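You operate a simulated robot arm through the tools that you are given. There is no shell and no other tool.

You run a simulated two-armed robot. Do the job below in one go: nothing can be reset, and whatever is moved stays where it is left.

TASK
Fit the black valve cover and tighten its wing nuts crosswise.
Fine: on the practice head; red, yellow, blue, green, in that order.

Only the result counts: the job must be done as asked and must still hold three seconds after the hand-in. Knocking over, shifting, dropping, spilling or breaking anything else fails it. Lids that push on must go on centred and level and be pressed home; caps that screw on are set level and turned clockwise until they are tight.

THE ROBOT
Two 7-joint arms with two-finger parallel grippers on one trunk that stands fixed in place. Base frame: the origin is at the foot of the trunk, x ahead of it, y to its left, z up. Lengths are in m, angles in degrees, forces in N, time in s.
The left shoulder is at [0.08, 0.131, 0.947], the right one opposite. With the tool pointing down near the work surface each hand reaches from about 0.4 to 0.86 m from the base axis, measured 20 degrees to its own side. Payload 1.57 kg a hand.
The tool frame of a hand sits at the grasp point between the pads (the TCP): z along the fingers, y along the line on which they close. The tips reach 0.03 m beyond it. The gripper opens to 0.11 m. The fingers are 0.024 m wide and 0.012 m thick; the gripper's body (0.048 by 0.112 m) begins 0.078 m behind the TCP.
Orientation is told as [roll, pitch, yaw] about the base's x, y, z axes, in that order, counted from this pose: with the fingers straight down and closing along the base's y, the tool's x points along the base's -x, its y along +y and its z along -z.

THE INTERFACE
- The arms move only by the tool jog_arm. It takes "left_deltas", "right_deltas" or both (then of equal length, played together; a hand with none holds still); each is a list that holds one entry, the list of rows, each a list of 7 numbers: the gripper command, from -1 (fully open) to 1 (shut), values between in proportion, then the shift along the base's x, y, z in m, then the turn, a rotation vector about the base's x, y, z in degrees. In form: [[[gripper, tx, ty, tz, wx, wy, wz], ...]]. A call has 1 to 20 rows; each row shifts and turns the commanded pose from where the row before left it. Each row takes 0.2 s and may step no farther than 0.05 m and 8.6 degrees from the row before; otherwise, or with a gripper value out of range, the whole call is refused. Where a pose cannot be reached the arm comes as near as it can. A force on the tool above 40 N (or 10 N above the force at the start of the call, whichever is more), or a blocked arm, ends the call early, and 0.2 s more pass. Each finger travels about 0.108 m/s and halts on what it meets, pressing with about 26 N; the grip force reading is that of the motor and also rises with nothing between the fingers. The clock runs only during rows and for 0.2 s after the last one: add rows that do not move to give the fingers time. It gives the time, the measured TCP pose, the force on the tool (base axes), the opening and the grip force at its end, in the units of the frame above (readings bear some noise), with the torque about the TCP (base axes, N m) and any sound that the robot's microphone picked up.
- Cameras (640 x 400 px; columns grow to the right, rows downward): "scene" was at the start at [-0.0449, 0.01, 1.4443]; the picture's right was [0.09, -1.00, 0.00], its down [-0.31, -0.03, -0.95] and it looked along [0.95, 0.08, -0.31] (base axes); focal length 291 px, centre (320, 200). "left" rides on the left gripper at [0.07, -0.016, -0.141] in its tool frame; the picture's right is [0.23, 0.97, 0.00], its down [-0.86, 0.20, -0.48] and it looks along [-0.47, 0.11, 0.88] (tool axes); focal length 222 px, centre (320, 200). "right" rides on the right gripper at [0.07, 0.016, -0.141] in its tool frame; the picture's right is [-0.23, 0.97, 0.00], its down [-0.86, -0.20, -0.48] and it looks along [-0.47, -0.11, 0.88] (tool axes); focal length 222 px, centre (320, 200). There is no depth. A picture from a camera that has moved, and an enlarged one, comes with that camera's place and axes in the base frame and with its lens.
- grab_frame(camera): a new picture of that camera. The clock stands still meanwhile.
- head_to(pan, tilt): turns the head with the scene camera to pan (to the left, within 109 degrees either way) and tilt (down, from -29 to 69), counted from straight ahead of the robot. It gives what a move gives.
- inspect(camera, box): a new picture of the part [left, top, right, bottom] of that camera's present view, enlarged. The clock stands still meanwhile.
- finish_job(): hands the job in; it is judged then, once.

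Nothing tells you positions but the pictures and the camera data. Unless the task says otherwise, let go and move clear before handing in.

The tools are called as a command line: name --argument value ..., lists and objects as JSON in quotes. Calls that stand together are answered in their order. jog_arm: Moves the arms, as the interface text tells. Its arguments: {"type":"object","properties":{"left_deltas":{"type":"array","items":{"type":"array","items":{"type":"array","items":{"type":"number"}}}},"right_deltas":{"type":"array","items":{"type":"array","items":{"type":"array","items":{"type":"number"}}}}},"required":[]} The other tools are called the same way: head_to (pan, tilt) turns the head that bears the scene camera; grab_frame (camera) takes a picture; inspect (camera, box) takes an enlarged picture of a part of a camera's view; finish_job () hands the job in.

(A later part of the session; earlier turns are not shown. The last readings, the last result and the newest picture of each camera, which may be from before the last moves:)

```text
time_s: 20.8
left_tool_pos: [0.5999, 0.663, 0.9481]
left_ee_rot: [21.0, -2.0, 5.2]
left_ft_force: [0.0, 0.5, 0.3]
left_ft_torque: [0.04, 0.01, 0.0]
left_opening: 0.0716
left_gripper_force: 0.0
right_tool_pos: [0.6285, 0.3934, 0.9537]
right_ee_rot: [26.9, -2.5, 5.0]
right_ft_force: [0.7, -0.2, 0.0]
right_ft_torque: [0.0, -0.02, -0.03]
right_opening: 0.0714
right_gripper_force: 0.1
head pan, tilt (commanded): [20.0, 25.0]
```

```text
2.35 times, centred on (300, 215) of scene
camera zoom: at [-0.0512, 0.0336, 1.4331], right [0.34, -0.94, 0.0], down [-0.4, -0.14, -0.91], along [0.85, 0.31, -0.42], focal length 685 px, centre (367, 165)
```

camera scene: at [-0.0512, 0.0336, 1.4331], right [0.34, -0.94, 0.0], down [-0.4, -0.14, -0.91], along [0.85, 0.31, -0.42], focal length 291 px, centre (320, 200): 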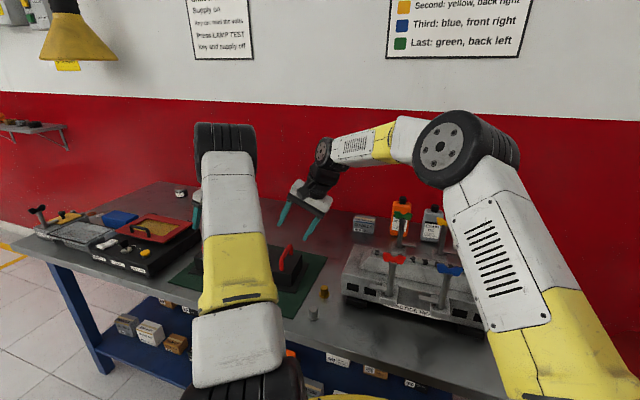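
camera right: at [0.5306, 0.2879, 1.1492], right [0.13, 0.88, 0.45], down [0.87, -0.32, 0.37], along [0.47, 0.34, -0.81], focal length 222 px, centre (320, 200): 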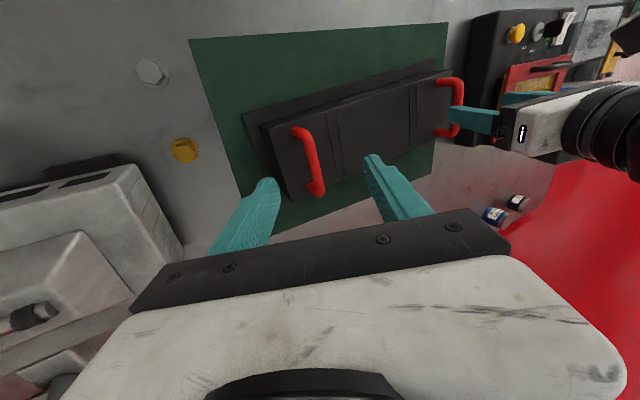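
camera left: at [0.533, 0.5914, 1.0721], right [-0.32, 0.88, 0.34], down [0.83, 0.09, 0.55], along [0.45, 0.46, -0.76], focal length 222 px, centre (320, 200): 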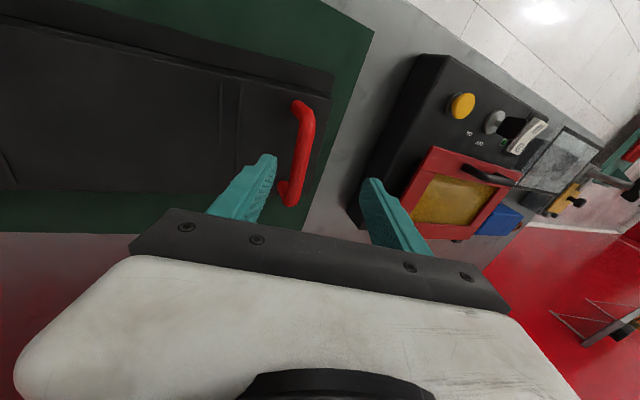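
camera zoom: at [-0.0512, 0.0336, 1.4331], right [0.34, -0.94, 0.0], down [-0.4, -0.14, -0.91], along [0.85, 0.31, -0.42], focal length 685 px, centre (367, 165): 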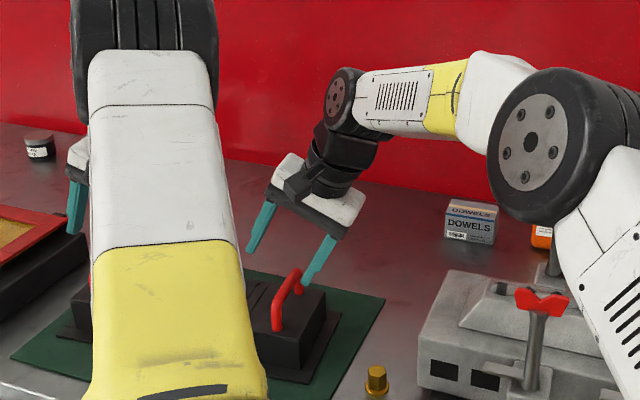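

jog_arm --left_deltas '[[[-0.3, 0, 0, 0, 0, 0, 0], [-0.3, 0, 0, -0.005, 0, 0, 0], [-0.3, 0, 0, -0.014, 0, 0, 0], [-0.3, 0, 0, -0.014, 0, 0, 0], [-0.3, 0, 0, -0.013, 0, 0, 0], [-0.3, 0, 0, 0, 0, 0, 0]]]' --right_deltas '[[[0, 0, -0.022, 0, 0, 0, 0], [0, 0, 0, 0, 0, 0, 0], [0, 0, 0.0077, -0.0172, 0, 0, 0], [0, 0, 0.0077, -0.0172, 0, 0, 0], [0, 0, 0.0067, -0.0172, 0, 0, 0], [0, 0, 0, 0, 0, 0, 0]]]'

inspect --camera "right" --box '[220, 80, 420, 230]'

inspect --camera "left" --box '[220, 80, 420, 230]'

inspect --camera "scene" --box '[250, 130, 350, 300]'

```text
time_s: 22.1
left_tool_pos: [0.6009, 0.6614, 0.9028]
left_ee_rot: [20.9, -2.1, 5.2]
left_ft_force: [0.6, -0.5, 5.9]
left_ft_torque: [-0.27, 0.01, -0.02]
left_opening: 0.0709
left_gripper_force: 0.1
right_tool_pos: [0.6286, 0.3922, 0.9031]
right_ee_rot: [27.0, -2.6, 5.0]
right_ft_force: [-3.9, -6.5, 11.4]
right_ft_torque: [-0.52, 0.23, -0.06]
right_opening: 0.0551
right_gripper_force: 0.0
head pan, tilt (commanded): [20.0, 25.0]
```

```text
2.67 times, centred on (320, 155) of right
camera zoom: at [0.5578, 0.3356, 1.0337], right [0.13, 0.88, 0.45], down [0.87, -0.32, 0.37], along [0.48, 0.34, -0.81], focal length 592 px, centre (320, 320)
```

zoom: 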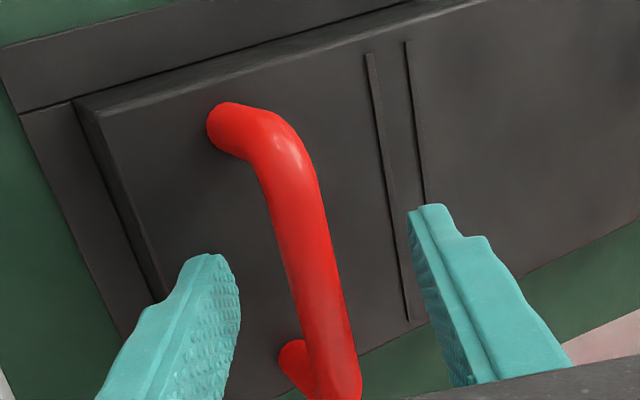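

```text
2.67 times, centred on (320, 155) of left
camera zoom: at [0.532, 0.5907, 1.0276], right [-0.32, 0.88, 0.34], down [0.83, 0.09, 0.55], along [0.45, 0.46, -0.76], focal length 592 px, centre (320, 320)
```

zoom: 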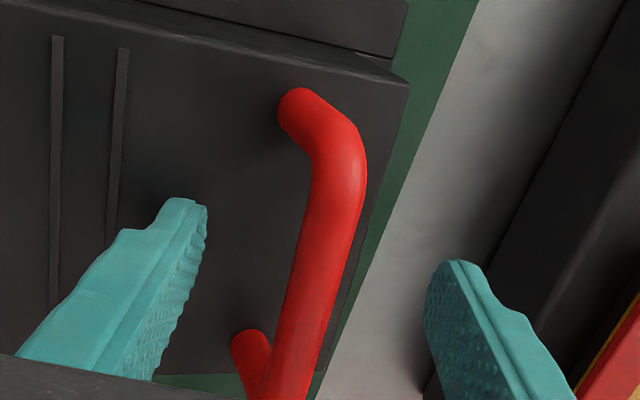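

```text
2.35 times, centred on (300, 215) of scene
camera zoom: at [-0.0519, 0.0329, 1.4331], right [0.34, -0.94, 0.0], down [-0.4, -0.14, -0.91], along [0.85, 0.31, -0.42], focal length 685 px, centre (367, 165)
```

zoom: 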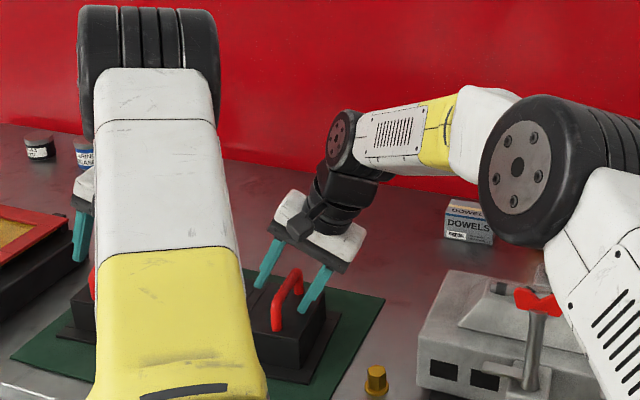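

jog_arm --left_deltas '[[[-0.3, 0, 0, 0.006, 0, 0, 0], [0.3, 0, 0, 0, 0, 0, 0], [1, 0, 0, 0, 0, 0, 0], [1, 0, 0, 0, 0, 0, 0], [1, 0, 0, 0, 0, 0, 0]]]' --right_deltas '[[[0, 0, 0, 0.008, 0, 0, 0], [0.3, 0, 0, 0, 0, 0, 0], [1, 0, 0, 0, 0, 0, 0], [1, 0, 0, 0, 0, 0, 0], [1, 0, 0, 0, 0, 0, 0]]]'

inspect --camera "right" --box '[220, 80, 420, 230]'

inspect --camera "left" --box '[220, 80, 420, 230]'

```text
time_s: 23.4
left_tool_pos: [0.5999, 0.6621, 0.9089]
left_ee_rot: [20.9, -1.9, 5.1]
left_ft_force: [-3.7, -5.4, -0.3]
left_ft_torque: [-0.09, -0.06, -0.69]
left_opening: 0.0138
left_gripper_force: 26.5
right_tool_pos: [0.6285, 0.3911, 0.9097]
right_ee_rot: [26.9, -2.4, 4.9]
right_ft_force: [4.5, 3.6, -0.2]
right_ft_torque: [-0.06, 0.12, -0.64]
right_opening: 0.014
right_gripper_force: 26.4
head pan, tilt (commanded): [20.0, 25.0]
```

```text
2.67 times, centred on (320, 155) of right
camera zoom: at [0.5583, 0.3362, 1.0403], right [0.13, 0.88, 0.45], down [0.87, -0.32, 0.37], along [0.47, 0.34, -0.81], focal length 592 px, centre (320, 320)
```

zoom: 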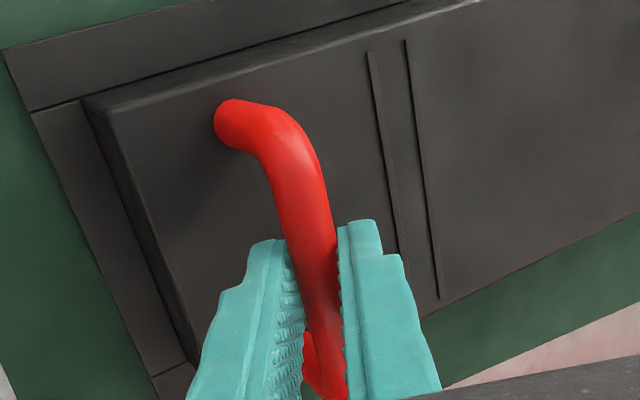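

```text
2.67 times, centred on (320, 155) of left
camera zoom: at [0.5323, 0.591, 1.0323], right [-0.32, 0.88, 0.34], down [0.83, 0.09, 0.55], along [0.45, 0.46, -0.77], focal length 592 px, centre (320, 320)
```

zoom: 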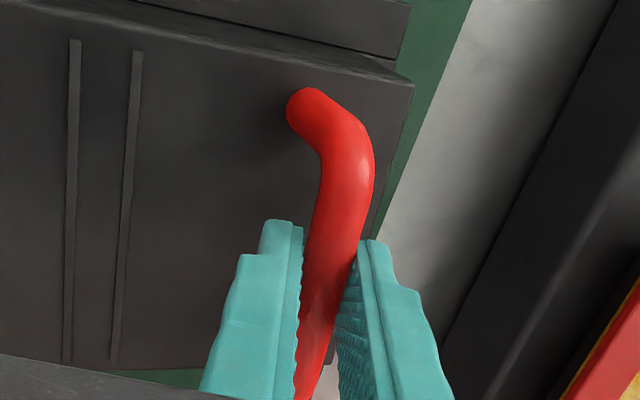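

jog_arm --left_deltas '[[[1, 0, 0, 0, 0, 0, -0.8], [1, 0, 0, 0, 0, 0, 0]]]' --right_deltas '[[[1, 0, 0, 0, 0, 0, -0.8], [1, 0, 0, 0, 0, 0, 0]]]'

```text
time_s: 23.9
left_tool_pos: [0.5997, 0.663, 0.9081]
left_ee_rot: [20.9, -2.0, 4.5]
left_ft_force: [-3.5, -4.3, 0.1]
left_ft_torque: [-0.02, -0.05, -0.09]
left_opening: 0.014
left_gripper_force: 25.6
right_tool_pos: [0.6282, 0.3915, 0.9091]
right_ee_rot: [27.0, -2.5, 4.2]
right_ft_force: [1.7, 2.4, -0.1]
right_ft_torque: [-0.02, 0.39, -0.18]
right_opening: 0.0136
right_gripper_force: 26.2
head pan, tilt (commanded): [20.0, 25.0]
```

jog_arm --left_deltas '[[[1, 0, 0, 0.01, 0, 0, 0], [1, 0, 0, 0.01, 0, 0, 0], [1, 0, 0, 0, 0, 0, 0]]]' --right_deltas '[[[1, 0, 0, 0.01, 0, 0, 0], [1, 0, 0, 0.01, 0, 0, 0], [1, 0, 0, 0, 0, 0, 0]]]'

inspect --camera "scene" --box '[180, 130, 350, 300]'

grab_frame --camera "right"

grab_frame --camera "left"

```text
time_s: 24.8
left_tool_pos: [0.6003, 0.6633, 0.932]
left_ee_rot: [21.0, -2.2, 4.4]
left_ft_force: [-1.1, -3.2, 11.4]
left_ft_torque: [0.02, 0.18, -0.02]
left_opening: 0.0002
left_gripper_force: 21.2
right_tool_pos: [0.6276, 0.3923, 0.9311]
right_ee_rot: [26.9, -2.6, 4.1]
right_ft_force: [0.1, 0.7, 0.3]
right_ft_torque: [-0.01, 0.05, -0.02]
right_opening: 0.0
right_gripper_force: 21.4
head pan, tilt (commanded): [20.0, 25.0]
```

```text
2.35 times, centred on (265, 215) of scene
camera zoom: at [-0.0515, 0.033, 1.4331], right [0.34, -0.94, 0.0], down [-0.4, -0.14, -0.91], along [0.85, 0.31, -0.42], focal length 685 px, centre (449, 165)
```

zoom: 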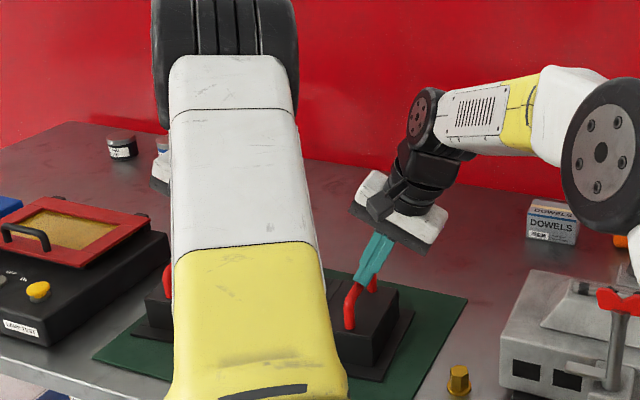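

```text
taken
camera right: at [0.557, 0.3369, 1.0606], right [0.14, 0.88, 0.45], down [0.87, -0.33, 0.37], along [0.48, 0.34, -0.81], focal length 222 px, centre (320, 200)
```

right: 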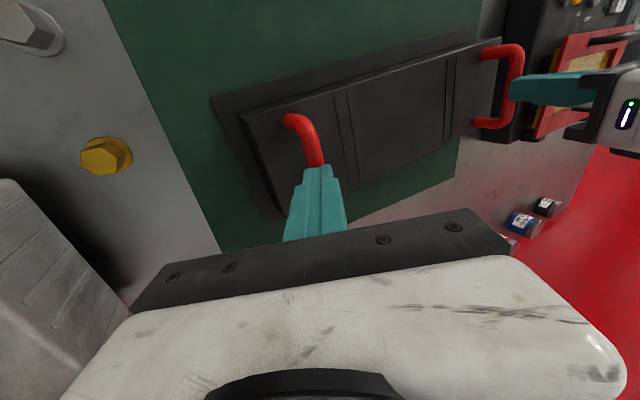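

```text
taken
camera left: at [0.5312, 0.5916, 1.0546], right [-0.31, 0.89, 0.34], down [0.83, 0.08, 0.55], along [0.46, 0.45, -0.76], focal length 222 px, centre (320, 200)
```

left: 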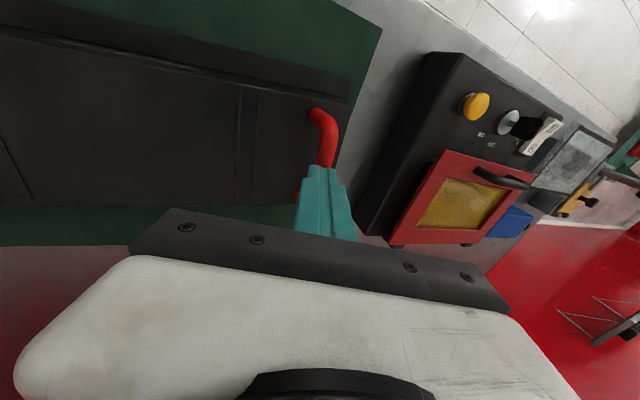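

jog_arm --left_deltas '[[[1, 0, -0.003, 0.012, 0, 0, 0], [0.3, 0, 0, 0.0, 0, 0, 0], [0.3, 0, 0, 0, 0, 0, 0], [0.3, 0, 0, 0, 0, 0, 0]]]' --right_deltas '[[[1, 0, -0.005, 0.012, 0, 0, 0], [0.3, 0, 0, 0.0, 0, 0, 0], [0.3, 0, 0, 0, 0, 0, 0], [0.3, 0, 0, 0, 0, 0, 0]]]'

inspect --camera "right" --box '[220, 80, 420, 230]'

inspect --camera "left" --box '[220, 80, 420, 230]'

```text
time_s: 25.8
left_tool_pos: [0.6005, 0.66, 0.9404]
left_ee_rot: [20.9, -2.1, 4.3]
left_ft_force: [0.2, -0.2, 0.4]
left_ft_torque: [0.0, 0.01, 0.01]
left_opening: 0.0386
left_gripper_force: 0.0
right_tool_pos: [0.6272, 0.3869, 0.9417]
right_ee_rot: [26.9, -2.4, 4.3]
right_ft_force: [0.0, -0.6, 0.1]
right_ft_torque: [-0.04, -0.03, -0.04]
right_opening: 0.0388
right_gripper_force: 0.1
head pan, tilt (commanded): [20.0, 25.0]
```

```text
2.67 times, centred on (320, 155) of right
camera zoom: at [0.5571, 0.3323, 1.0721], right [0.14, 0.88, 0.45], down [0.87, -0.33, 0.37], along [0.48, 0.34, -0.81], focal length 592 px, centre (320, 320)
```

zoom: 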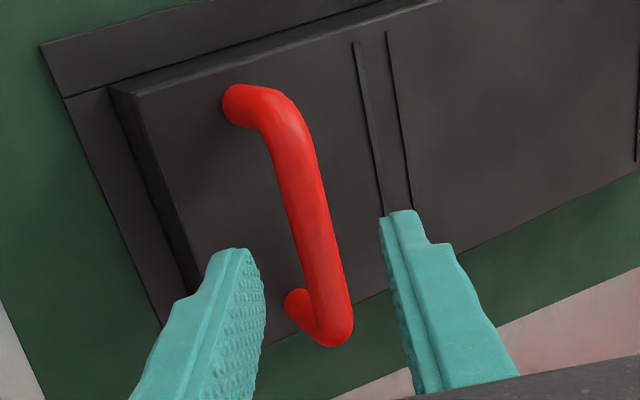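

```text
2.67 times, centred on (320, 155) of left
camera zoom: at [0.5311, 0.5891, 1.0649], right [-0.31, 0.89, 0.34], down [0.83, 0.08, 0.55], along [0.46, 0.45, -0.76], focal length 592 px, centre (320, 320)
```

zoom: 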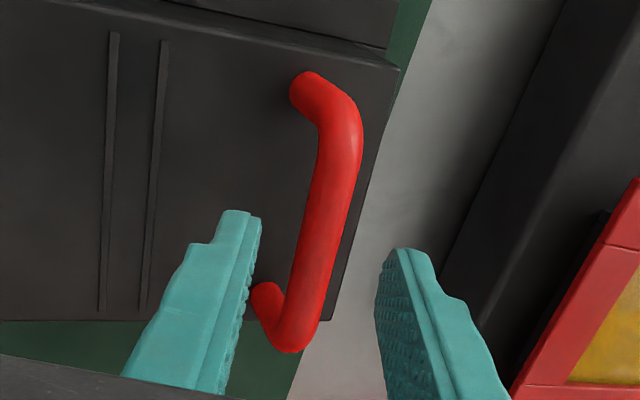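

jog_arm --left_deltas '[[[0.42, 0, 0.0057, -0.0141, 0, 0, 0], [0.42, 0, 0.0057, -0.0141, 0, 0, 0], [0.42, 0, 0.0056, -0.0141, 0, 0, 0], [0.42, 0, 0, 0, 0, 0, 0]]]' --right_deltas '[[[0.42, 0, 0.007, -0.0144, 0, 0, 0], [0.42, 0, 0.007, -0.0144, 0, 0, 0], [0.42, 0, 0.007, -0.0144, 0, 0, 0], [0.42, 0, 0, 0, 0, 0, 0]]]'

inspect --camera "right" --box '[220, 80, 420, 230]'

inspect --camera "left" --box '[220, 80, 420, 230]'

```text
time_s: 26.8
left_tool_pos: [0.6001, 0.6775, 0.8989]
left_ee_rot: [20.9, -2.0, 4.4]
left_ft_force: [-1.3, 0.2, 0.3]
left_ft_torque: [-0.02, 0.01, 0.01]
left_opening: 0.0318
left_gripper_force: 0.0
right_tool_pos: [0.6283, 0.4073, 0.8984]
right_ee_rot: [26.8, -2.6, 4.2]
right_ft_force: [0.4, 0.3, 1.5]
right_ft_torque: [0.01, 0.01, 0.0]
right_opening: 0.0318
right_gripper_force: 0.0
head pan, tilt (commanded): [20.0, 25.0]
```

```text
2.67 times, centred on (320, 155) of right
camera zoom: at [0.5571, 0.3526, 1.0289], right [0.14, 0.88, 0.45], down [0.87, -0.33, 0.37], along [0.48, 0.34, -0.81], focal length 592 px, centre (320, 320)
```

zoom: 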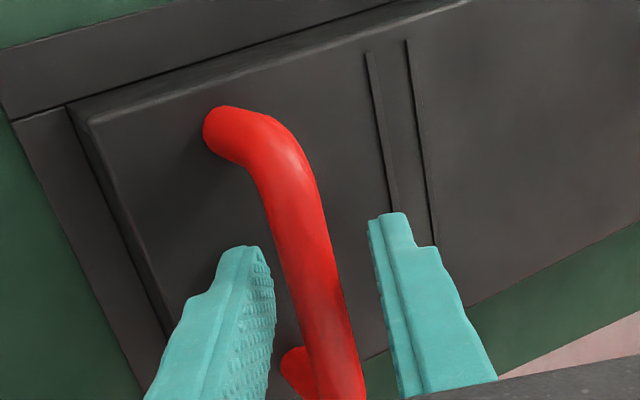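

```text
2.67 times, centred on (320, 155) of left
camera zoom: at [0.5311, 0.6063, 1.0222], right [-0.31, 0.89, 0.34], down [0.83, 0.08, 0.55], along [0.46, 0.45, -0.76], focal length 592 px, centre (320, 320)
```

zoom: 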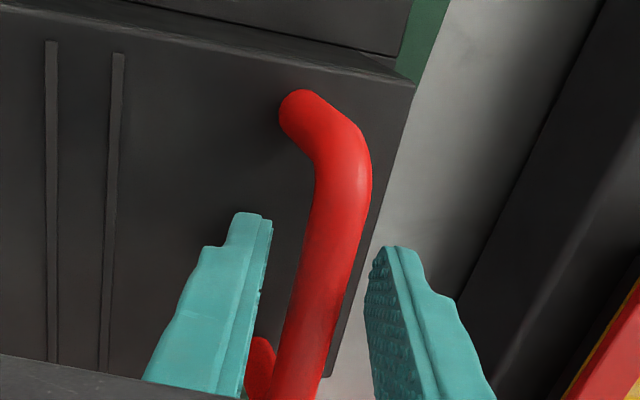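

jog_arm --left_deltas '[[[0.42, 0, 0, -0.002, 0, 0, 0], [0.8, 0, 0, 0, 0, 0, 0], [1, 0, 0, 0, 0, 0, 0], [1, 0, 0, 0, 0, 0, 0], [1, 0, 0, 0, 0, 0, 0]]]' --right_deltas '[[[0.42, 0, 0, -0.001, 0, 0, 0], [0.8, 0, 0, 0, 0, 0, 0], [1, 0, 0, 0, 0, 0, 0], [1, 0, 0, 0, 0, 0, 0], [1, 0, 0, 0, 0, 0, 0]]]'

jog_arm --left_deltas '[[[1, 0, 0, 0.003, 0, 0, 0], [1, 0, 0, 0, 0, 0, 0]]]' --right_deltas '[[[1, 0, 0, 0.003, 0, 0, 0], [1, 0, 0, 0, 0, 0, 0]]]'

```text
time_s: 27.9
left_tool_pos: [0.601, 0.6773, 0.8959]
left_ee_rot: [21.0, -2.0, 4.4]
left_ft_force: [-0.8, -5.5, 0.0]
left_ft_torque: [-0.05, -0.03, -0.15]
left_opening: 0.0134
left_gripper_force: 26.4
right_tool_pos: [0.6271, 0.408, 0.8974]
right_ee_rot: [27.0, -2.6, 4.2]
right_ft_force: [2.5, 2.2, -0.9]
right_ft_torque: [0.02, 0.06, -0.49]
right_opening: 0.0136
right_gripper_force: 25.7
head pan, tilt (commanded): [20.0, 25.0]
```

```text
time_s: 28.6
left_tool_pos: [0.6012, 0.6772, 0.8983]
left_ee_rot: [20.9, -2.0, 4.4]
left_ft_force: [-1.1, -2.9, -4.2]
left_ft_torque: [0.02, -0.17, -0.07]
left_opening: 0.0137
left_gripper_force: 26.2
right_tool_pos: [0.6286, 0.4089, 0.8994]
right_ee_rot: [26.9, -2.5, 4.2]
right_ft_force: [1.3, 2.8, -3.8]
right_ft_torque: [0.0, 0.19, -0.25]
right_opening: 0.0137
right_gripper_force: 25.8
head pan, tilt (commanded): [20.0, 25.0]
```

jog_arm --left_deltas '[[[1, 0, 0, 0.003, 0, 0, 0], [1, 0, 0, 0, 0, 0, 0]]]' --right_deltas '[[[1, 0, 0, 0.003, 0, 0, 0], [1, 0, 0, 0, 0, 0, 0]]]'

jog_arm --left_deltas '[[[1, 0, 0, 0.003, 0, 0, 0], [1, 0, 0, 0, 0, 0, 0]]]' --right_deltas '[[[1, 0, 0, 0.003, 0, 0, 0], [1, 0, 0, 0, 0, 0, 0]]]'

inspect --camera "right" --box '[220, 80, 420, 230]'

inspect --camera "scene" --box '[180, 130, 350, 300]'

```text
time_s: 29.1
left_tool_pos: [0.6004, 0.6762, 0.902]
left_ee_rot: [21.0, -2.1, 4.4]
left_ft_force: [-1.4, -2.2, -4.0]
left_ft_torque: [0.01, -0.13, -0.12]
left_opening: 0.0137
left_gripper_force: 26.1
right_tool_pos: [0.6282, 0.408, 0.9039]
right_ee_rot: [26.9, -2.5, 4.3]
right_ft_force: [1.5, 2.7, -3.3]
right_ft_torque: [0.01, 0.12, -0.3]
right_opening: 0.0136
right_gripper_force: 26.4
head pan, tilt (commanded): [20.0, 25.0]
```

```text
time_s: 29.8
left_tool_pos: [0.5996, 0.6785, 0.9055]
left_ee_rot: [20.9, -1.9, 4.4]
left_ft_force: [-0.5, -3.1, -4.4]
left_ft_torque: [-0.04, 0.17, -0.02]
left_opening: 0.0137
left_gripper_force: 26.0
right_tool_pos: [0.6284, 0.4078, 0.9067]
right_ee_rot: [26.9, -2.5, 4.3]
right_ft_force: [1.1, 3.4, -4.1]
right_ft_torque: [-0.06, -0.15, -0.49]
right_opening: 0.0134
right_gripper_force: 25.2
head pan, tilt (commanded): [20.0, 25.0]
```

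```text
2.67 times, centred on (320, 155) of right
camera zoom: at [0.5575, 0.353, 1.0368], right [0.14, 0.88, 0.45], down [0.87, -0.33, 0.37], along [0.48, 0.34, -0.81], focal length 592 px, centre (320, 320)
```

zoom: 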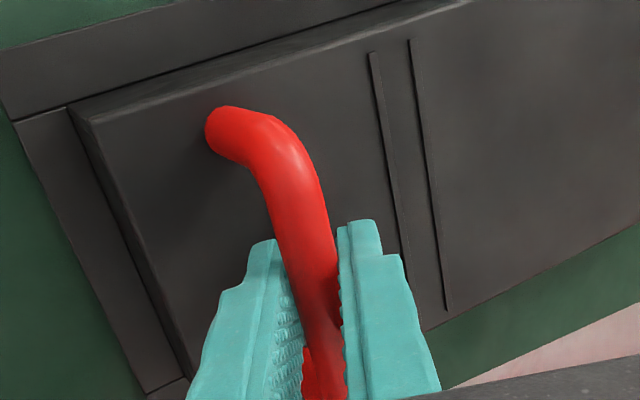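

```text
2.35 times, centred on (265, 215) of scene
camera zoom: at [-0.0509, 0.0338, 1.4331], right [0.34, -0.94, 0.0], down [-0.4, -0.14, -0.91], along [0.85, 0.31, -0.42], focal length 685 px, centre (449, 165)
```

zoom: 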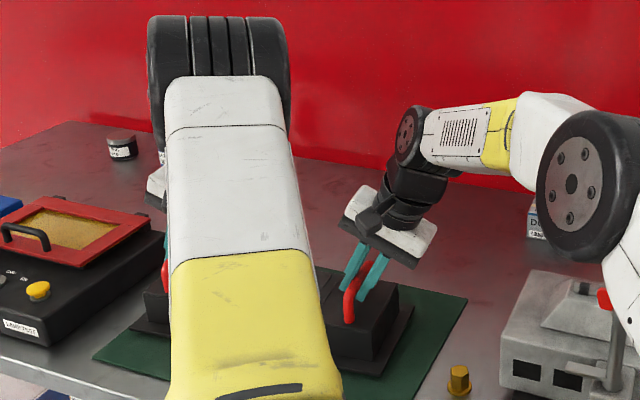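

jog_arm --left_deltas '[[[1, 0, 0, 0.01, 0, 0, 0], [1, 0, -0.005, 0.015, 0, 0, 0], [1, 0, -0.01, 0.015, 0, 0, 0], [1, 0, -0.01, 0.015, 0, 0, 0], [1, 0, -0.01, 0.015, 0, 0, 0], [1, 0, -0.01, 0.015, 0, 0, 0], [1, 0, 0, 0, 0, 0, 0]]]' --right_deltas '[[[1, 0, 0, 0.01, 0, 0, 0], [1, 0, -0.005, 0.015, 0, 0, 0], [1, 0, -0.01, 0.015, 0, 0, 0], [1, 0, -0.01, 0.015, 0, 0, 0], [1, 0, -0.01, 0.015, 0, 0, 0], [1, 0, -0.01, 0.015, 0, 0, 0], [1, 0, 0, 0, 0, 0, 0]]]'

grab_frame --camera "scene"

grab_frame --camera "right"

```text
time_s: 31.4
left_tool_pos: [0.5993, 0.6323, 0.9905]
left_ee_rot: [20.9, -2.1, 4.4]
left_ft_force: [-0.9, -5.7, -4.1]
left_ft_torque: [-0.02, -0.26, -0.18]
left_opening: 0.0138
left_gripper_force: 26.3
right_tool_pos: [0.6264, 0.3624, 0.9907]
right_ee_rot: [26.9, -2.4, 4.2]
right_ft_force: [0.7, 5.2, -4.0]
right_ft_torque: [-0.07, 0.26, -0.26]
right_opening: 0.0137
right_gripper_force: 25.9
head pan, tilt (commanded): [20.0, 25.0]
```

```text
taken
camera scene: at [-0.0509, 0.0338, 1.4331], right [0.34, -0.94, 0.0], down [-0.4, -0.14, -0.91], along [0.85, 0.31, -0.42], focal length 291 px, centre (320, 200)
```

scene: 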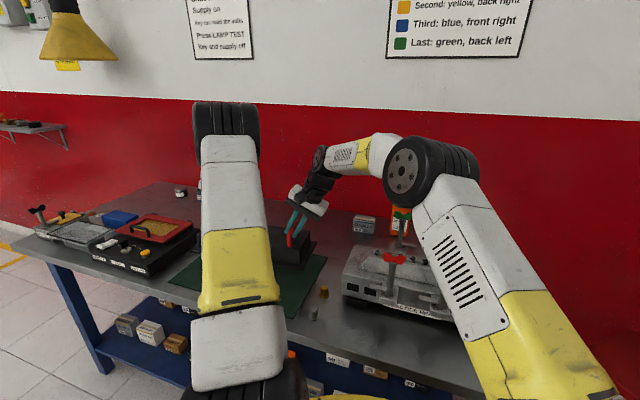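

```text
taken
camera right: at [0.5569, 0.308, 1.1218], right [0.14, 0.88, 0.45], down [0.87, -0.33, 0.37], along [0.48, 0.34, -0.81], focal length 222 px, centre (320, 200)
```

right: 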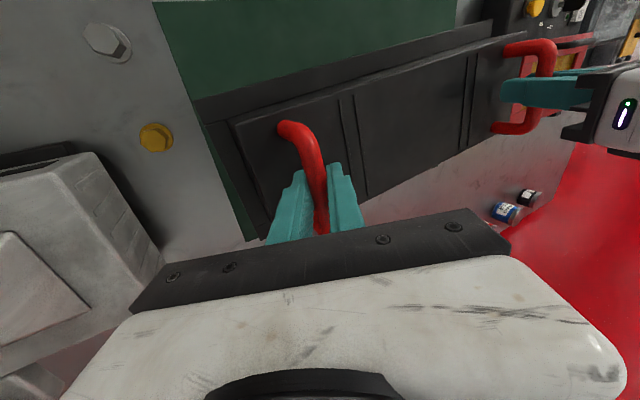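

jog_arm --left_deltas '[[[1, 0, -0.015, 0.018, 0, 0, 0], [1, 0, -0.017, 0.02, 0, 0, 0], [1, 0, -0.017, 0.02, 0, 0, 0], [1, 0, -0.017, 0.02, 0, 0, 0], [1, 0, -0.017, 0.02, 0, 0, 0], [1, 0, -0.017, 0.02, 0, 0, 0], [1, 0, -0.017, 0.02, 0, 0, 0], [1, 0, -0.017, 0.02, 0, 0, 0], [1, 0, -0.016, 0.02, 0, 0, 0], [1, 0, 0, 0, 0, 0, 0]]]' --right_deltas '[[[1, 0, -0.015, 0.018, 0, 0, 0], [1, 0, -0.017, 0.02, 0, 0, 0], [1, 0, -0.017, 0.02, 0, 0, 0], [1, 0, -0.017, 0.02, 0, 0, 0], [1, 0, -0.017, 0.02, 0, 0, 0], [1, 0, -0.017, 0.02, 0, 0, 0], [1, 0, -0.017, 0.02, 0, 0, 0], [1, 0, -0.017, 0.02, 0, 0, 0], [1, 0, -0.016, 0.02, 0, 0, 0], [1, 0, 0, 0, 0, 0, 0]]]'

grab_frame --camera "scene"

grab_frame --camera "right"

```text
time_s: 33.5
left_tool_pos: [0.5998, 0.4806, 1.1689]
left_ee_rot: [20.8, -2.0, 4.5]
left_ft_force: [0.5, 3.0, -4.8]
left_ft_torque: [0.03, -0.11, 0.11]
left_opening: 0.0135
left_gripper_force: 25.5
right_tool_pos: [0.6287, 0.2119, 1.1692]
right_ee_rot: [26.8, -2.5, 4.2]
right_ft_force: [-0.7, -2.5, -4.5]
right_ft_torque: [-0.02, 0.16, -0.04]
right_opening: 0.0138
right_gripper_force: 26.3
head pan, tilt (commanded): [20.0, 25.0]
```

```text
taken
camera scene: at [-0.051, 0.0336, 1.4331], right [0.34, -0.94, 0.0], down [-0.4, -0.14, -0.91], along [0.85, 0.31, -0.42], focal length 291 px, centre (320, 200)
```

scene: 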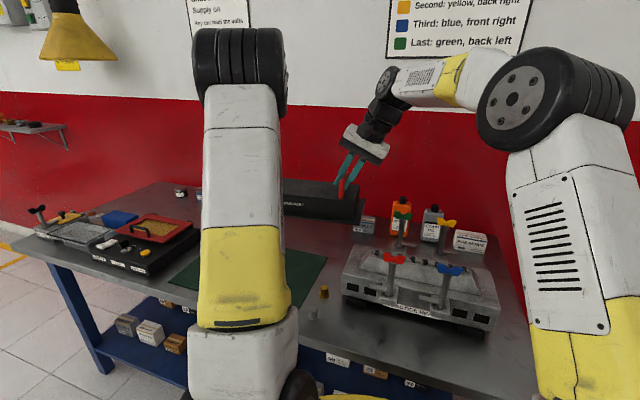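

```text
taken
camera right: at [0.5577, 0.1572, 1.2998], right [0.14, 0.88, 0.45], down [0.87, -0.33, 0.37], along [0.48, 0.34, -0.81], focal length 222 px, centre (320, 200)
```

right: 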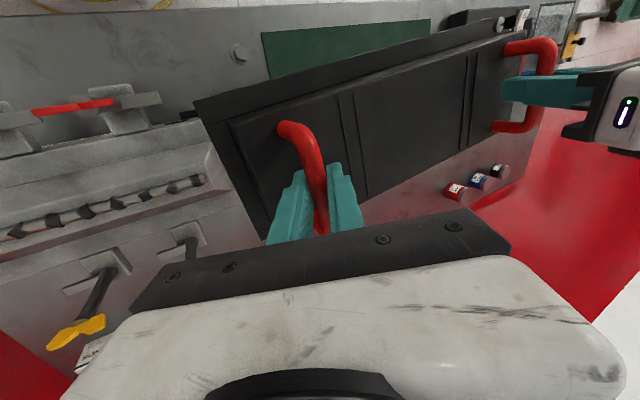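

head_to --pan 0 --tilt 35

grab_frame --camera "scene"

inspect --camera "scene" --box '[200, 120, 440, 270]'

```text
time_s: 34.4
left_tool_pos: [0.5992, 0.4812, 1.1677]
left_ee_rot: [20.9, -2.1, 4.5]
left_ft_force: [-0.6, 6.3, -4.1]
left_ft_torque: [0.05, -0.09, 0.1]
left_opening: 0.0137
left_gripper_force: 26.1
right_tool_pos: [0.6283, 0.2115, 1.169]
right_ee_rot: [26.8, -2.5, 4.2]
right_ft_force: [0.9, -6.4, -5.1]
right_ft_torque: [-0.02, 0.11, -0.09]
right_opening: 0.0139
right_gripper_force: 25.7
head pan, tilt (commanded): [0.0, 35.0]
```

```text
taken
camera scene: at [-0.0495, 0.0022, 1.4174], right [0.0, -1.0, 0.0], down [-0.57, 0.0, -0.82], along [0.82, 0.0, -0.57], focal length 291 px, centre (320, 200)
```

scene: 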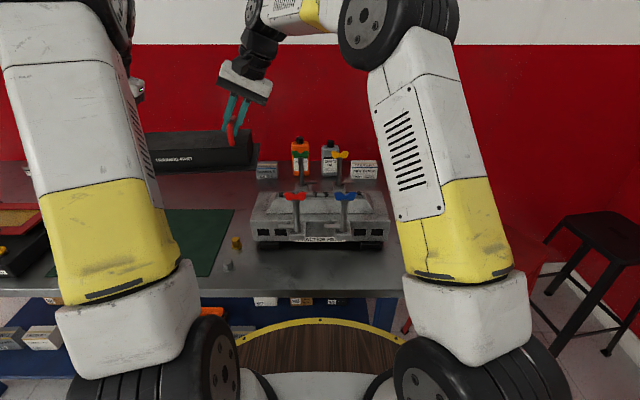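

```text
2.67 times, centred on (320, 195) of scene
camera zoom: at [-0.0495, 0.0022, 1.4174], right [0.0, -1.0, 0.0], down [-0.57, 0.0, -0.82], along [0.82, 0.0, -0.57], focal length 776 px, centre (320, 213)
```

zoom: 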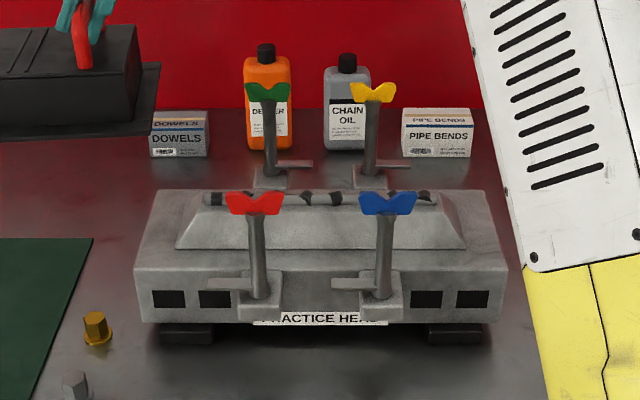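

inspect --camera "right" --box '[0, 60, 280, 260]'

inspect --camera "scene" --box '[230, 140, 410, 260]'

inspect --camera "scene" --box '[130, 110, 280, 190]'

```text
2.00 times, centred on (140, 160) of right
camera zoom: at [0.5577, 0.1575, 1.2996], right [0.14, 0.88, 0.45], down [0.87, -0.33, 0.37], along [0.48, 0.34, -0.81], focal length 444 px, centre (680, 280)
```

zoom: 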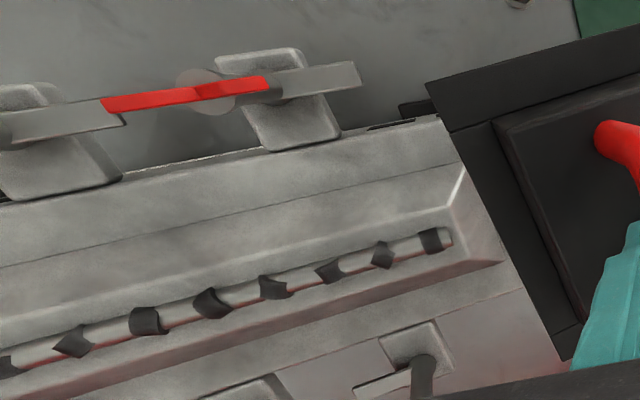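

```text
3.33 times, centred on (320, 200) of scene
camera zoom: at [-0.0495, 0.0022, 1.4174], right [0.0, -1.0, 0.0], down [-0.57, 0.0, -0.82], along [0.82, 0.0, -0.57], focal length 970 px, centre (320, 200)
```

zoom: 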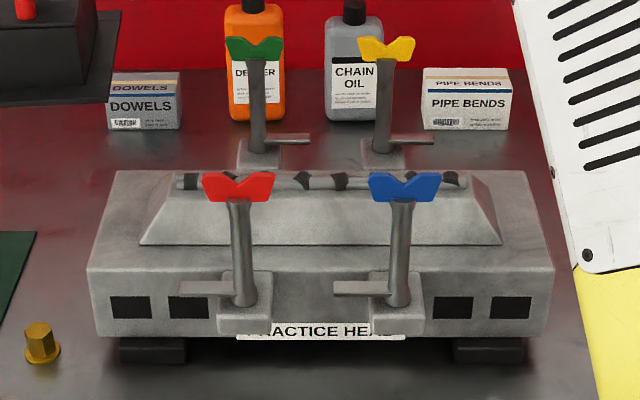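

```text
4.27 times, centred on (205, 150) of scene
camera zoom: at [-0.0495, 0.0022, 1.4174], right [0.0, -1.0, 0.0], down [-0.57, 0.0, -0.82], along [0.82, 0.0, -0.57], focal length 1242 px, centre (811, 413)
```

zoom: 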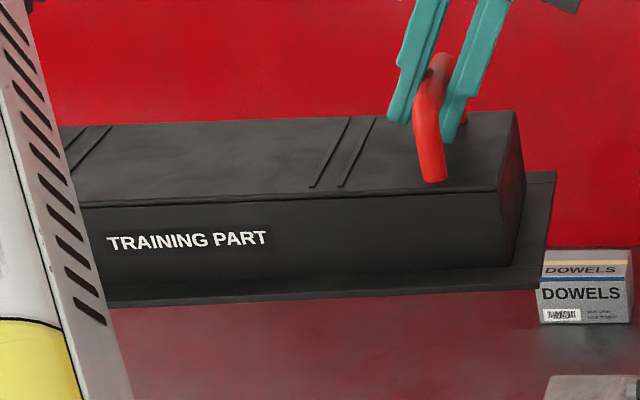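

jog_arm --left_deltas '[[[1, 0.0048, -0.0245, 0, 0, 0, -0.386], [1, 0.0048, -0.0245, 0, 0, 0, -0.386], [1, 0.0048, -0.0245, 0, 0, 0, -0.386], [1, 0.0048, -0.0245, 0, 0, 0, -0.386], [1, 0.0048, -0.0245, 0, 0, 0, -0.386], [1, 0.0048, -0.0245, 0, 0, 0, -0.386], [1, 0.0048, -0.0245, 0, 0, 0, -0.386], [1, 0, 0, 0, 0, 0, 0]]]' --right_deltas '[[[1, 0.003, -0.0246, 0, 0, 0, -0.386], [1, 0.003, -0.0246, 0, 0, 0, -0.386], [1, 0.003, -0.0246, 0, 0, 0, -0.386], [1, 0.003, -0.0246, 0, 0, 0, -0.386], [1, 0.003, -0.0246, 0, 0, 0, -0.386], [1, 0.003, -0.0246, 0, 0, 0, -0.386], [1, 0.003, -0.0246, 0, 0, 0, -0.386], [1, 0, 0, 0, 0, 0, 0]]]'

grab_frame --camera "scene"

```text
time_s: 36.2
left_tool_pos: [0.6334, 0.3093, 1.1675]
left_ee_rot: [20.9, -2.0, 1.7]
left_ft_force: [-1.6, 6.0, -4.7]
left_ft_torque: [0.01, -0.08, 0.06]
left_opening: 0.0138
left_gripper_force: 26.2
right_tool_pos: [0.6498, 0.0395, 1.1699]
right_ee_rot: [26.9, -2.5, 1.4]
right_ft_force: [0.2, -5.7, -4.8]
right_ft_torque: [-0.04, 0.11, -0.19]
right_opening: 0.0138
right_gripper_force: 26.0
head pan, tilt (commanded): [0.0, 35.0]
```

```text
taken
camera scene: at [-0.0494, 0.0019, 1.4173], right [0.0, -1.0, 0.0], down [-0.57, 0.0, -0.82], along [0.82, 0.0, -0.57], focal length 291 px, centre (320, 200)
```

scene: 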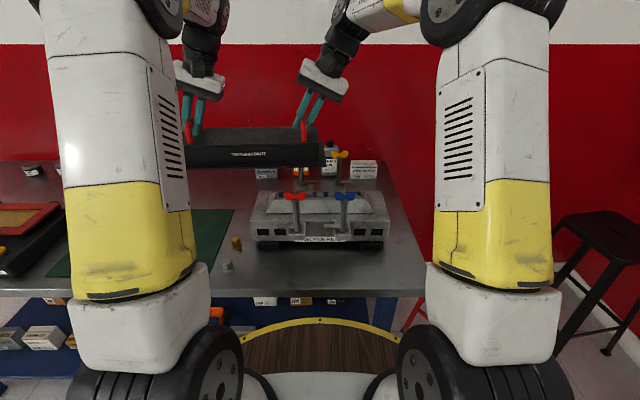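

jog_arm --left_deltas '[[[1, 0.0048, -0.0245, 0, 0, 0, -0.386], [1, 0.0048, -0.0245, 0, 0, 0, -0.386], [1, 0.0048, -0.0245, 0, 0, 0, -0.386], [1, 0.0048, -0.0245, 0, 0, 0, -0.386], [1, 0.0048, -0.0245, 0, 0, 0, -0.386], [1, 0.0048, -0.0245, 0, 0, 0, -0.386], [1, 0.0048, -0.0245, 0, 0, 0, -0.386], [1, 0, 0, 0, 0, 0, 0]]]' --right_deltas '[[[1, 0.003, -0.0246, 0, 0, 0, -0.386], [1, 0.003, -0.0246, 0, 0, 0, -0.386], [1, 0.003, -0.0246, 0, 0, 0, -0.386], [1, 0.003, -0.0246, 0, 0, 0, -0.386], [1, 0.003, -0.0246, 0, 0, 0, -0.386], [1, 0.003, -0.0246, 0, 0, 0, -0.386], [1, 0.003, -0.0246, 0, 0, 0, -0.386], [1, 0, 0, 0, 0, 0, 0]]]'

grab_frame --camera "scene"

inspect --camera "scene" --box '[230, 90, 410, 260]'

grab_frame --camera "right"

grab_frame --camera "left"

```text
time_s: 38.0
left_tool_pos: [0.6677, 0.1372, 1.1688]
left_ee_rot: [20.9, -2.0, -1.1]
left_ft_force: [-0.6, 2.1, -3.6]
left_ft_torque: [-0.01, 0.1, 0.08]
left_opening: 0.0136
left_gripper_force: 26.5
right_tool_pos: [0.6711, -0.1313, 1.1704]
right_ee_rot: [26.9, -2.5, -1.2]
right_ft_force: [1.0, -1.7, -5.1]
right_ft_torque: [0.0, -0.09, -0.33]
right_opening: 0.0137
right_gripper_force: 25.9
head pan, tilt (commanded): [0.0, 35.0]
```

```text
taken
camera scene: at [-0.0494, 0.0018, 1.4173], right [0.0, -1.0, 0.0], down [-0.57, 0.0, -0.82], along [0.82, 0.0, -0.57], focal length 291 px, centre (320, 200)
```

scene: 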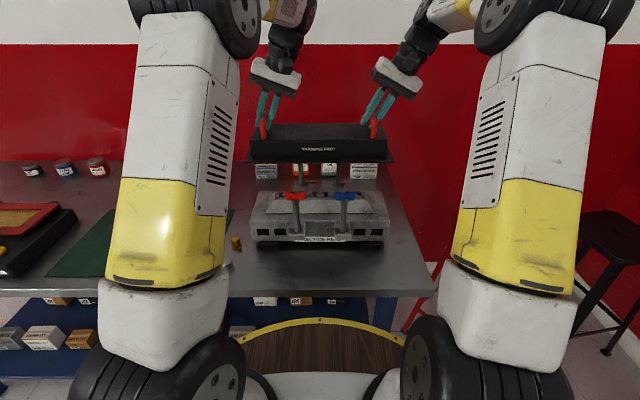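

```text
2.35 times, centred on (320, 175) of scene
camera zoom: at [-0.0494, 0.0018, 1.4173], right [0.0, -1.0, 0.0], down [-0.57, 0.0, -0.82], along [0.82, 0.0, -0.57], focal length 685 px, centre (320, 259)
```

zoom: 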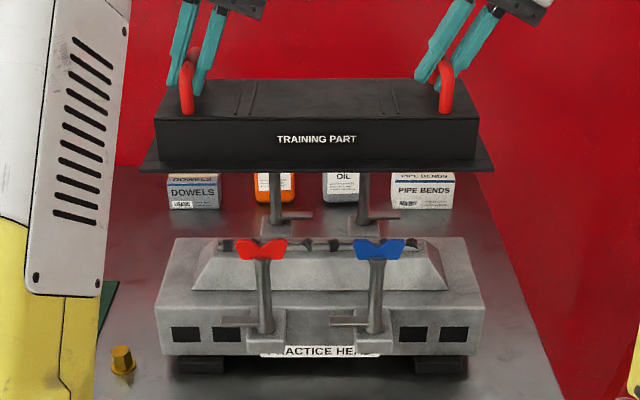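

```text
taken
camera right: at [0.5942, -0.1801, 1.3007], right [0.23, 0.86, 0.45], down [0.83, -0.41, 0.37], along [0.51, 0.29, -0.81], focal length 222 px, centre (320, 200)
```

right: 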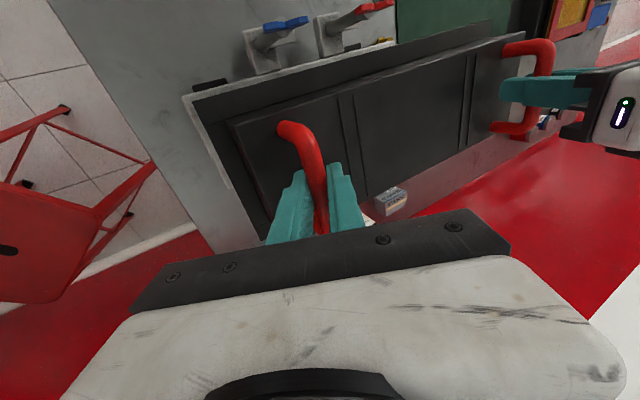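

```text
taken
camera left: at [0.5915, 0.0747, 1.2926], right [-0.22, 0.91, 0.34], down [0.84, 0.0, 0.55], along [0.5, 0.41, -0.77], focal length 222 px, centre (320, 200)
```

left: 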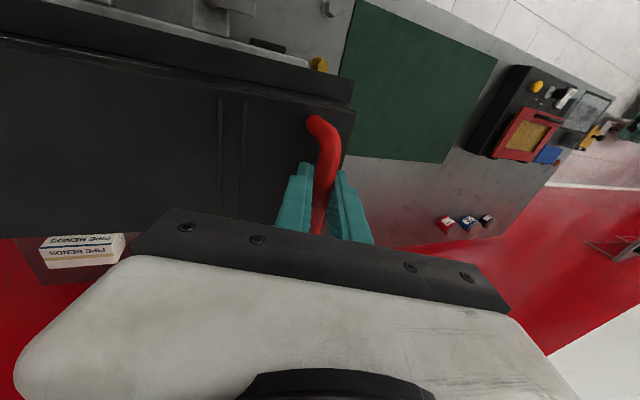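

inspect --camera "right" --box '[160, 20, 400, 180]'

inspect --camera "left" --box '[160, 0, 400, 160]'

inspect --camera "scene" --box '[240, 110, 400, 210]'

```text
2.50 times, centred on (280, 100) of right
camera zoom: at [0.5942, -0.1801, 1.3007], right [0.23, 0.86, 0.45], down [0.83, -0.41, 0.37], along [0.51, 0.29, -0.81], focal length 555 px, centre (420, 450)
```

zoom: 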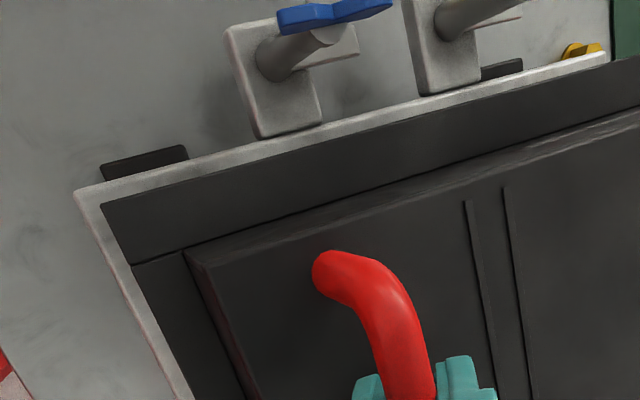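

```text
2.50 times, centred on (280, 80) of left
camera zoom: at [0.5915, 0.0747, 1.2926], right [-0.22, 0.91, 0.34], down [0.84, 0.0, 0.55], along [0.5, 0.41, -0.77], focal length 555 px, centre (420, 500)
```

zoom: 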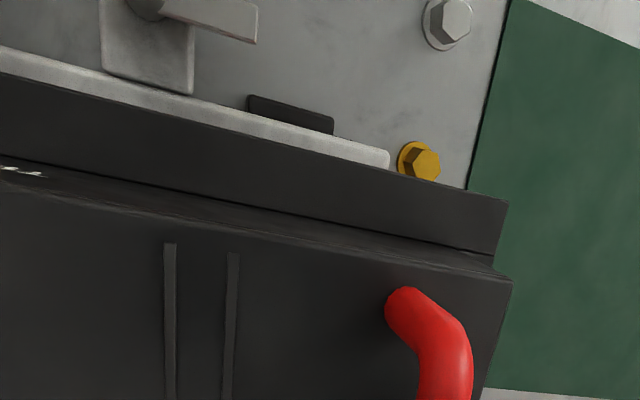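

```text
4.00 times, centred on (320, 160) of scene
camera zoom: at [-0.0494, 0.0018, 1.4173], right [0.0, -1.0, 0.0], down [-0.57, 0.0, -0.82], along [0.82, 0.0, -0.57], focal length 1164 px, centre (320, 360)
```

zoom: 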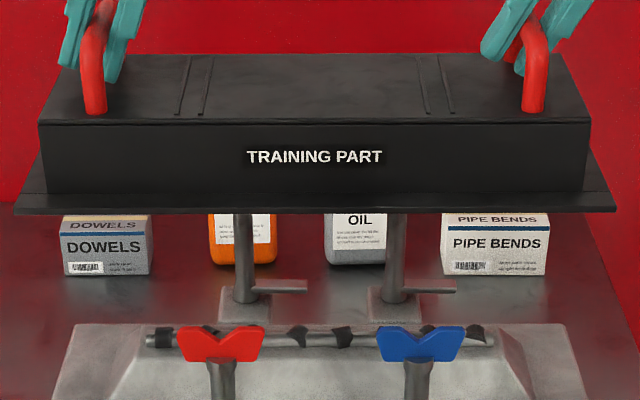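

jog_arm --left_deltas '[[[1, -0.004, -0.0018, -0.01, 0, 0, 0], [1, -0.004, -0.0017, -0.015, 0, 0, 0], [1, 0, 0, -0.02, 0, 0, 0], [1, 0, 0, -0.02, 0, 0, 0], [1, 0, 0, -0.02, 0, 0, 0], [1, 0, 0, -0.015, 0, 0, 0], [1, 0, 0, 0, 0, 0, 0]]]' --right_deltas '[[[1, -0.004, -0.0018, -0.01, 0, 0, 0], [1, -0.004, -0.0017, -0.015, 0, 0, 0], [1, 0, 0, -0.02, 0, 0, 0], [1, 0, 0, -0.02, 0, 0, 0], [1, 0, 0, -0.02, 0, 0, 0], [1, 0, 0, -0.015, 0, 0, 0], [1, 0, 0, 0, 0, 0, 0]]]'

inspect --camera "right" --box '[160, 20, 400, 180]'

inspect --camera "left" --box '[160, 0, 400, 160]'

inspect --camera "scene" --box '[230, 110, 410, 250]'

```text
time_s: 39.6
left_tool_pos: [0.6593, 0.1353, 1.0675]
left_ee_rot: [20.8, -2.0, -1.0]
left_ft_force: [-0.1, -0.8, -3.9]
left_ft_torque: [0.01, 0.0, 0.16]
left_opening: 0.0136
left_gripper_force: 25.7
right_tool_pos: [0.6626, -0.1351, 1.0674]
right_ee_rot: [27.0, -2.4, -1.2]
right_ft_force: [-0.4, 1.1, -4.6]
right_ft_torque: [0.06, 0.04, -0.2]
right_opening: 0.0138
right_gripper_force: 26.1
head pan, tilt (commanded): [0.0, 35.0]
```

```text
2.50 times, centred on (280, 100) of right
camera zoom: at [0.5869, -0.1835, 1.1993], right [0.23, 0.86, 0.45], down [0.83, -0.41, 0.37], along [0.51, 0.29, -0.81], focal length 555 px, centre (420, 450)
```

zoom: 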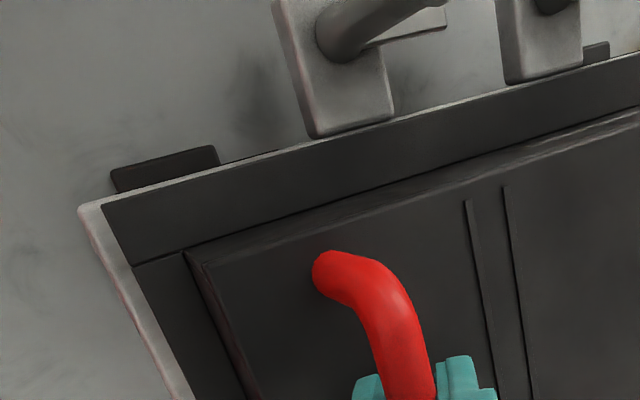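

```text
2.50 times, centred on (280, 80) of left
camera zoom: at [0.5839, 0.0712, 1.1918], right [-0.22, 0.91, 0.34], down [0.84, 0.0, 0.55], along [0.5, 0.41, -0.76], focal length 555 px, centre (420, 500)
```

zoom: 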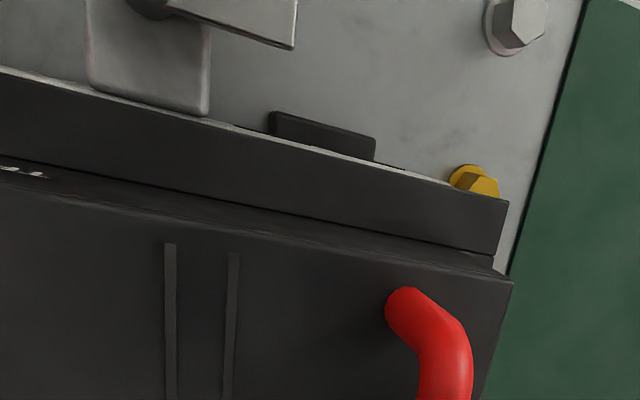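

```text
2.86 times, centred on (320, 180) of scene
camera zoom: at [-0.0494, 0.0019, 1.4173], right [0.0, -1.0, 0.0], down [-0.57, 0.0, -0.82], along [0.82, 0.0, -0.57], focal length 832 px, centre (320, 257)
```

zoom: 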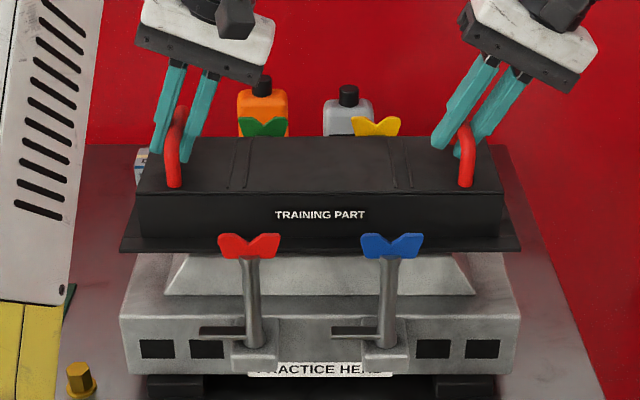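

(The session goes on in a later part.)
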